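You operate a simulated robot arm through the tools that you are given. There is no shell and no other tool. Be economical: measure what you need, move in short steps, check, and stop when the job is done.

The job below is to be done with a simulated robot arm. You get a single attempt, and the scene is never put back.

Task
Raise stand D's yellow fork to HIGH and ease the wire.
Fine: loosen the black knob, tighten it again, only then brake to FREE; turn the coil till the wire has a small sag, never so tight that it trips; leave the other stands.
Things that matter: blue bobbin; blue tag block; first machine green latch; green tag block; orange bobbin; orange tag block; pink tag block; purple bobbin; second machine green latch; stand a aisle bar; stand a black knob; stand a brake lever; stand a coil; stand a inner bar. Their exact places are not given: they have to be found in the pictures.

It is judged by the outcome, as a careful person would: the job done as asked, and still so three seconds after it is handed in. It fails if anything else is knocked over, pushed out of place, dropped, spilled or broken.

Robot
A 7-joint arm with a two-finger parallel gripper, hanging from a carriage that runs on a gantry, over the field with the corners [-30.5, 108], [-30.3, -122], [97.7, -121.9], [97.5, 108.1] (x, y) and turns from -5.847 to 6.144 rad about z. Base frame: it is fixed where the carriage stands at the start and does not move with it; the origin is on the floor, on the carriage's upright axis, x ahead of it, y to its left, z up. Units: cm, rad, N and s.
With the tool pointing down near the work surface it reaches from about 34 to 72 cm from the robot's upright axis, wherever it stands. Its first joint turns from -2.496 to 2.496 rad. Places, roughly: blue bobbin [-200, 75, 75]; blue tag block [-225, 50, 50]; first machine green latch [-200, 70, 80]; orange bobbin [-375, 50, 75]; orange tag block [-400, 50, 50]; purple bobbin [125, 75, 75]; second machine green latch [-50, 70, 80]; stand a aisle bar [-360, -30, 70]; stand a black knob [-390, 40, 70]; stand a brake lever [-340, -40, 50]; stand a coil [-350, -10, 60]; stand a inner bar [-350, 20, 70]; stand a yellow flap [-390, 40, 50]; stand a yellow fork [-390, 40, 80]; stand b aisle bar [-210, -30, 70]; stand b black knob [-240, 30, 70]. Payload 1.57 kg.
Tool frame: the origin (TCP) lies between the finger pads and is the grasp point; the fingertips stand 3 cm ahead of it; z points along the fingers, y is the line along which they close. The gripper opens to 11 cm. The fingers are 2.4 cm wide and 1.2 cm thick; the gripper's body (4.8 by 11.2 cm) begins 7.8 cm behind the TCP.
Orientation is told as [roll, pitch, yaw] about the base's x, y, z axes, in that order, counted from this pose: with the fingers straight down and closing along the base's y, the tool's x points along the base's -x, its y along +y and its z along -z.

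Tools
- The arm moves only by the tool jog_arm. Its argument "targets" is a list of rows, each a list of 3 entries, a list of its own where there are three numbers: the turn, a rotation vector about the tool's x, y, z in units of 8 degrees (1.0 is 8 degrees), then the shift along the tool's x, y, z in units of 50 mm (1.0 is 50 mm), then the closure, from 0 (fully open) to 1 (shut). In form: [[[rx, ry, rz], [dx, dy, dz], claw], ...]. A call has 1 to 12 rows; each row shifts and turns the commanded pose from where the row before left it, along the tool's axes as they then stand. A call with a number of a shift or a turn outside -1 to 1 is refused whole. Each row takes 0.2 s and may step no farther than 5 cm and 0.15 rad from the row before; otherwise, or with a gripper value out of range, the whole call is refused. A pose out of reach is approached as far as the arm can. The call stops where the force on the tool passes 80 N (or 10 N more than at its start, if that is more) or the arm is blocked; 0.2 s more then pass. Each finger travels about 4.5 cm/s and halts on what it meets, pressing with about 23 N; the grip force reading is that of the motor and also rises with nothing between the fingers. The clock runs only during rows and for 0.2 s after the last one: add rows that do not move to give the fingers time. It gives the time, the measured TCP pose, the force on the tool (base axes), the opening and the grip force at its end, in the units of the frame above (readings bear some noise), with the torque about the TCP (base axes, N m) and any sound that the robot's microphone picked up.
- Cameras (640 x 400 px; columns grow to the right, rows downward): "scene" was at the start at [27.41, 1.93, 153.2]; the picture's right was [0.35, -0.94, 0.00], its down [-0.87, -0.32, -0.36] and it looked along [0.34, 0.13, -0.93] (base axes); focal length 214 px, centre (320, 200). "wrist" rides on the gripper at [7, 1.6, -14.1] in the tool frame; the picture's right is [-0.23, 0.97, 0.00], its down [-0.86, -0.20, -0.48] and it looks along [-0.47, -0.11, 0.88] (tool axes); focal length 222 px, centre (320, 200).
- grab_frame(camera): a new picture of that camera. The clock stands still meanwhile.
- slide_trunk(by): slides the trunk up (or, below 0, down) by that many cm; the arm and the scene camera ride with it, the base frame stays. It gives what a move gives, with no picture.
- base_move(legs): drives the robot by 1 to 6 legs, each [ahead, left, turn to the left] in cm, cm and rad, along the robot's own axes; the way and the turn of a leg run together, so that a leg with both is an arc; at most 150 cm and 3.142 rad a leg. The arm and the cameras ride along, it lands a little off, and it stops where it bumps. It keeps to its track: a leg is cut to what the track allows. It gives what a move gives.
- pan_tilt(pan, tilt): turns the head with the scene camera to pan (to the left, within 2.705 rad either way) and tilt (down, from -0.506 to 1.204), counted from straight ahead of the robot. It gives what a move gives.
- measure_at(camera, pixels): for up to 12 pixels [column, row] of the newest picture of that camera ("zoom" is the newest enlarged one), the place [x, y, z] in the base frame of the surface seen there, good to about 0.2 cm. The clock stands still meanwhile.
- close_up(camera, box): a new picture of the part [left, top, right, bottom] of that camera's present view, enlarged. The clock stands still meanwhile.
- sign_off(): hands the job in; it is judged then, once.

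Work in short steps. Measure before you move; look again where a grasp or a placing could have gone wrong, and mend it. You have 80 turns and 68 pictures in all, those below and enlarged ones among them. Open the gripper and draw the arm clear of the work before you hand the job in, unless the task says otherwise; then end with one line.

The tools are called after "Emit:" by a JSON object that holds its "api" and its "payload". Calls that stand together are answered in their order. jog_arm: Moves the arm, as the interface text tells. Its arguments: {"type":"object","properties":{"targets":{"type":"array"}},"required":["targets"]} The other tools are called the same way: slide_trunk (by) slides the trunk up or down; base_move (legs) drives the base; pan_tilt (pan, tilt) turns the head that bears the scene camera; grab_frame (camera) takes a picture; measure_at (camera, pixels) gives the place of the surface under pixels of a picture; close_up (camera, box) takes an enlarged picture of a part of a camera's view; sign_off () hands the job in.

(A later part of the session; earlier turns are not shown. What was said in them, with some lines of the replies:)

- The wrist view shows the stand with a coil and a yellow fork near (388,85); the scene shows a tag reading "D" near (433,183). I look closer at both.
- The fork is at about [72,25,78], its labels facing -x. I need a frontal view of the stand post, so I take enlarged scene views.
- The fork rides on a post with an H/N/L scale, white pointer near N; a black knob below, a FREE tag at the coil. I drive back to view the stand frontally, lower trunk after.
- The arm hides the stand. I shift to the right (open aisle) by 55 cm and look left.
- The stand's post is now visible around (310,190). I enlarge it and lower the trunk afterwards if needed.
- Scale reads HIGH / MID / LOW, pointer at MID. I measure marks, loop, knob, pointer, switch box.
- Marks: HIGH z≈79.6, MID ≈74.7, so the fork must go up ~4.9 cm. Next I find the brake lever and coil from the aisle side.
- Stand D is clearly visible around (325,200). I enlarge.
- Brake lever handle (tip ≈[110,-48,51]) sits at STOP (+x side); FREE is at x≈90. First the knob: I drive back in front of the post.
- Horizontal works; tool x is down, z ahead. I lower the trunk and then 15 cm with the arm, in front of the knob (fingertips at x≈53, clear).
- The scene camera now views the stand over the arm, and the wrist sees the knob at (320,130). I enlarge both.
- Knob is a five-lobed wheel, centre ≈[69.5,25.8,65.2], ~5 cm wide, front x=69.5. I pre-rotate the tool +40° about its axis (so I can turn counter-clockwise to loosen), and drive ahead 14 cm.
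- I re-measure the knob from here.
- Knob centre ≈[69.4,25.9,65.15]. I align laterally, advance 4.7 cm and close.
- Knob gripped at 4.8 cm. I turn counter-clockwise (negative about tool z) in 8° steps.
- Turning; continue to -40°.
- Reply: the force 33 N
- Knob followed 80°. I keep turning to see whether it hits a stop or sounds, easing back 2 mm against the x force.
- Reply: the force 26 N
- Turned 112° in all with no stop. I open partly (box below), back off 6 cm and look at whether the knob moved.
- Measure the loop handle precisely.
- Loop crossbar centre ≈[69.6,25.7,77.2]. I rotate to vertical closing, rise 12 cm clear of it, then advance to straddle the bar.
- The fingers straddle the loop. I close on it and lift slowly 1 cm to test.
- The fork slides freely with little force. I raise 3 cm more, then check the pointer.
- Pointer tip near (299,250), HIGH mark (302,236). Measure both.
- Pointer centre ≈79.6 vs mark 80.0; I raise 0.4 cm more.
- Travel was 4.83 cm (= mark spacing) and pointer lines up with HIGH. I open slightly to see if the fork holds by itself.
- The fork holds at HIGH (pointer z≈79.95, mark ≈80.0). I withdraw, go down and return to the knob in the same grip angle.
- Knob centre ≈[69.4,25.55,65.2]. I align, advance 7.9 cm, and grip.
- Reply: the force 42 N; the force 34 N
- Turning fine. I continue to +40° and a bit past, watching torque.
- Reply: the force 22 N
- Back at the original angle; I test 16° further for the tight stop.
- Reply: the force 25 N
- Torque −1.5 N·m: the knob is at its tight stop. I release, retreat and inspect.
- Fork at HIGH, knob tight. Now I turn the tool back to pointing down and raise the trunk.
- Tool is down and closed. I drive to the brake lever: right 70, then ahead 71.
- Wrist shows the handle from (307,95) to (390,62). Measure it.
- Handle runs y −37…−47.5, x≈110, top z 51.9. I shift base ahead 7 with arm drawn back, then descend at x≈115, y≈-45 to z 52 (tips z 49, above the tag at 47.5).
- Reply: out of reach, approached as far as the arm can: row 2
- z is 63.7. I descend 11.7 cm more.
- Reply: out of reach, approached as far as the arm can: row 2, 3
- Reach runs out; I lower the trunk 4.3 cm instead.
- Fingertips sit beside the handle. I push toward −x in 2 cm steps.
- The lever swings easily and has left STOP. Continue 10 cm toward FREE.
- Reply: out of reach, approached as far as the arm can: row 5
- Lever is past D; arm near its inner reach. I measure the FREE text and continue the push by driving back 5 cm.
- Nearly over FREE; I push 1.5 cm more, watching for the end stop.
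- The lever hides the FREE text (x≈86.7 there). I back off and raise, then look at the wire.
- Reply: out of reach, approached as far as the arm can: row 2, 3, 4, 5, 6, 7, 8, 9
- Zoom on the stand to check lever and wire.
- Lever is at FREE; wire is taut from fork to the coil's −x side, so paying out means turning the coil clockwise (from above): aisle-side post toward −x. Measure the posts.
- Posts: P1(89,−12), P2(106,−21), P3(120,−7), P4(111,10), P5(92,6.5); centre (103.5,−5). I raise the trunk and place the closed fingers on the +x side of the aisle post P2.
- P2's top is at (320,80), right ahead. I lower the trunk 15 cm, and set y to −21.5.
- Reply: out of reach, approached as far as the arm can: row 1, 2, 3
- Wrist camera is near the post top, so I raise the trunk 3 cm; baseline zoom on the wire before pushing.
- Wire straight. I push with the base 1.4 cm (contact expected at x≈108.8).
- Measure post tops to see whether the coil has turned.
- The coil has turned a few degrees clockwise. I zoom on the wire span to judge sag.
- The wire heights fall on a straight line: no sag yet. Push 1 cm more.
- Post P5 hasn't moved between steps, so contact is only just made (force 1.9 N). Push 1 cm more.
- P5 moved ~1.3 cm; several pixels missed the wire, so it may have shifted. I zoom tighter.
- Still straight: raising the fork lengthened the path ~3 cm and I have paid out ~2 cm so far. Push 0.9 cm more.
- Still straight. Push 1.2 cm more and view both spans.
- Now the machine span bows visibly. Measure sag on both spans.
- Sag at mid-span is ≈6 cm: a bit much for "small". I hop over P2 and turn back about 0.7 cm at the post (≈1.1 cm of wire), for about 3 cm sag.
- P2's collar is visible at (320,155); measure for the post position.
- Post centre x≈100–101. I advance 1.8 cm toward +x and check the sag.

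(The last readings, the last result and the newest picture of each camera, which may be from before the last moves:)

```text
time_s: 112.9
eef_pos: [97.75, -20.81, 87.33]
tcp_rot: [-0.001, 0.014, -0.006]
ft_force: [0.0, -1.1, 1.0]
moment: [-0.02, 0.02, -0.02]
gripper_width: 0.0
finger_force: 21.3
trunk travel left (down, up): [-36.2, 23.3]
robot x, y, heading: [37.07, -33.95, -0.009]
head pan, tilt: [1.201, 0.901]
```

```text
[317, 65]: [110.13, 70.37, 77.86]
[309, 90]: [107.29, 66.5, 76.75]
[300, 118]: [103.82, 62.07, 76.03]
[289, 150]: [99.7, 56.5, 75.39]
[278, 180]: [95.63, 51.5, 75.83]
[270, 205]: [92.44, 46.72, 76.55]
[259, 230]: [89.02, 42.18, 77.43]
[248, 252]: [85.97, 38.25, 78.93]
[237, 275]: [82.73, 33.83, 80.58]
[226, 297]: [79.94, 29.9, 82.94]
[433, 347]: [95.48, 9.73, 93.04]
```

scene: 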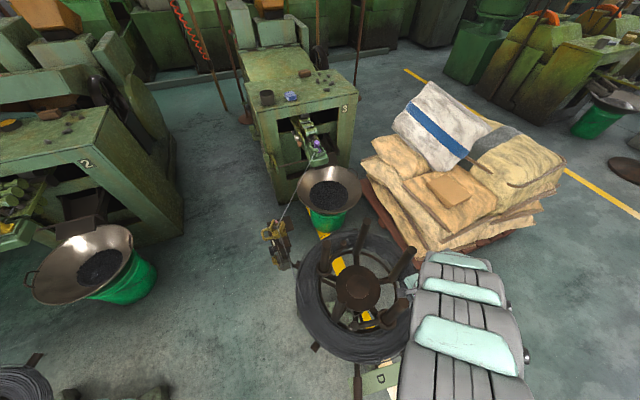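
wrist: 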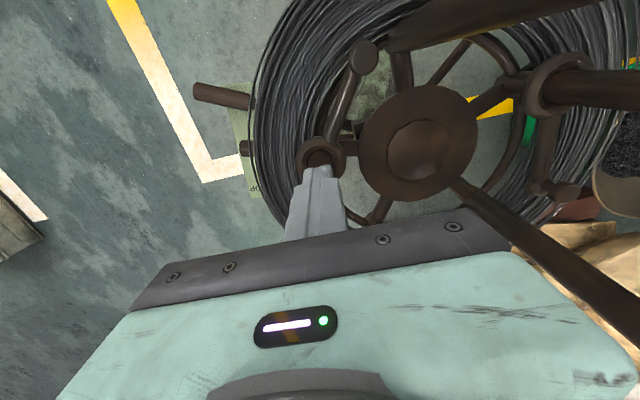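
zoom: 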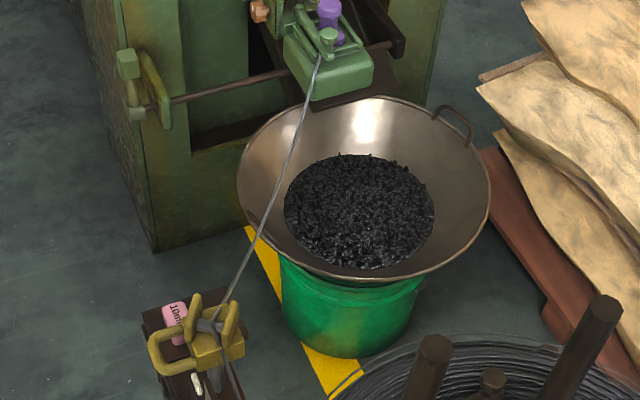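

Relative to the straight wire line measured earlier (≈80.0 at y≈46.7), it is now at 76.55: sag ≈3.4 cm. Good. I draw back from the post and lift clear.

Emit:
{"api": "base_move", "payload": {"legs": [[-1.5, 0, 0]]}}

Emit:
{"api": "slide_trunk", "payload": {"by": 15}}

Emit:
{"api": "base_move", "payload": {"legs": [[0, -50, 0], [-20, 0, 0]]}}

Emit:
{"api": "pan_tilt", "payload": {"pan": 1.0, "tilt": 0.75}}

Emit:
{"api": "grab_frame", "payload": {"camera": "scene"}}

```text
time_s: 113.7
eef_pos: [96.22, -20.63, 87.32]
tcp_rot: [-0.002, 0.012, -0.002]
ft_force: [-0.3, 0.4, 0.1]
moment: [-0.01, 0.02, 0.01]
gripper_width: 0.01
finger_force: 21.0
trunk travel left (down, up): [-36.2, 23.3]
robot x, y, heading: [35.24, -33.33, -0.005]
head pan, tilt: [1.201, 0.901]
```

```text
time_s: 115.4
eef_pos: [96.21, -20.86, 102.2]
tcp_rot: [-0.001, 0.013, -0.003]
ft_force: [-1.4, 0.2, -0.4]
moment: [-0.01, -0.02, 0.0]
gripper_width: 0.02
finger_force: 21.1
trunk travel left (down, up): [-51.2, 8.3]
robot x, y, heading: [35.52, -33.47, -0.003]
head pan, tilt: [1.201, 0.901]
```

```text
time_s: 119.6
eef_pos: [75.62, -70.07, 102.36]
tcp_rot: [-0.002, 0.013, -0.005]
ft_force: [0.1, 0.1, 1.1]
moment: [0.02, 0.01, -0.03]
gripper_width: 0.0
finger_force: 21.5
trunk travel left (down, up): [-51.2, 8.3]
robot x, y, heading: [14.7, -83.26, -0.005]
head pan, tilt: [1.201, 0.901]
```

```text
time_s: 120.3
eef_pos: [75.56, -70.14, 102.24]
tcp_rot: [-0.002, 0.012, -0.003]
ft_force: [-0.5, 0.2, -0.2]
moment: [0.02, 0.01, -0.04]
gripper_width: 0.01
finger_force: 21.4
trunk travel left (down, up): [-51.2, 8.3]
robot x, y, heading: [14.84, -82.65, -0.004]
head pan, tilt: [1.0, 0.75]
```

```text
3 pictures are left
```

scene: 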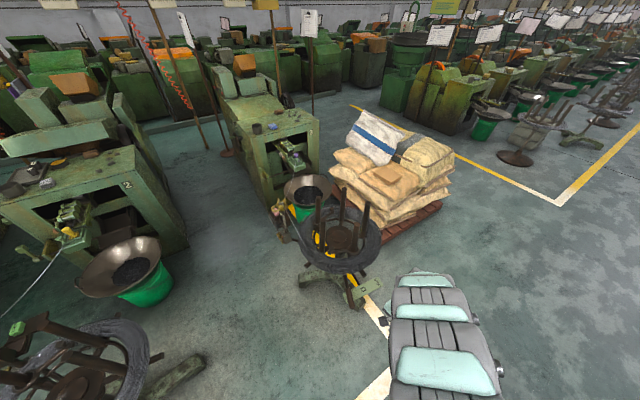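

Final zoom on the stand: wire, fork and lever.

Emit:
{"api": "close_up", "payload": {"camera": "scene", "box": [255, 135, 395, 310]}}

Emit:
{"api": "close_up", "payload": {"camera": "scene", "box": [260, 145, 330, 225]}}

Emit:
{"api": "jog_arm", "payload": {"targets": [[[0, 0, 0], [0, 0, 0], 0.5], [[0, 0, 0], [0, 0, 0], 0], [[0, 0, 0], [0, 0, 0], 0], [[0, 0, 0], [0, 0, 0], 0], [[0, 0, 0], [0, 0, 0], 0], [[0, 0, 0], [0, 0, 0], 0]]}}

```text
2.29 times, centred on (325, 222) of scene
```

zoom: 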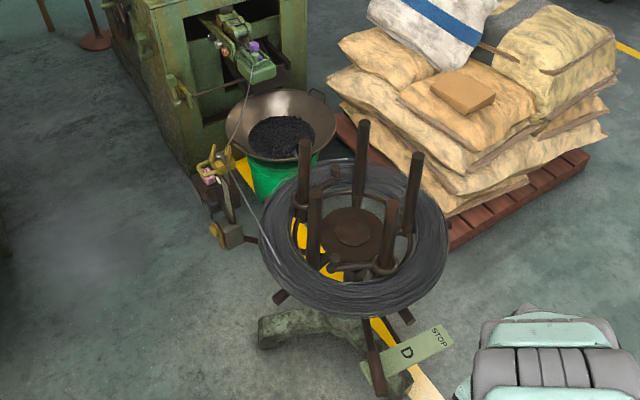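

```text
5.00 times, centred on (295, 185) of scene
```

zoom: 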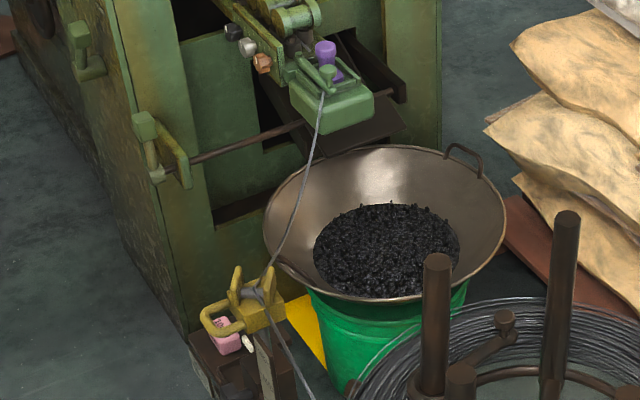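

```text
time_s: 121.7
eef_pos: [75.59, -70.06, 102.31]
tcp_rot: [-0.001, 0.011, -0.004]
ft_force: [0.5, 0.6, 1.1]
moment: [0.03, 0.0, 0.04]
gripper_width: 11.02
finger_force: 0.1
trunk travel left (down, up): [-51.2, 8.3]
robot x, y, heading: [14.88, -83.15, -0.006]
head pan, tilt: [1.0, 0.75]
```

A last free measurement of the wire for stability.

Emit:
{"api": "measure_at", "payload": {"camera": "zoom", "pixels": [[321, 105], [314, 140], [304, 180], [296, 207], [285, 235], [274, 258], [248, 342], [262, 375]]}}

```text
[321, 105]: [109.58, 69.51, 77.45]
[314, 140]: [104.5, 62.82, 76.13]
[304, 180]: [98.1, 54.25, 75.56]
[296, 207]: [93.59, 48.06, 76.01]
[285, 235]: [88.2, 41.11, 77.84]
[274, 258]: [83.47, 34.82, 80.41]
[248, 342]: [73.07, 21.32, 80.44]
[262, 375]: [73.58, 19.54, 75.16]
```

The sag is steady at about 3.5 cm. Fork at HIGH, knob tight, brake at FREE, gripper open and clear, so I hand the job in.

Emit:
{"api": "sign_off", "payload": {}}

```text
The job is handed in.
```

I raised stand D's yellow fork to HIGH and tightened the black knob again. Only then did I move the brake to FREE and turn the coil until the wire sagged about 3.5 cm. The sag was steady when I handed the job in, nothing tripped that I could see or hear, and the other stands were left alone.
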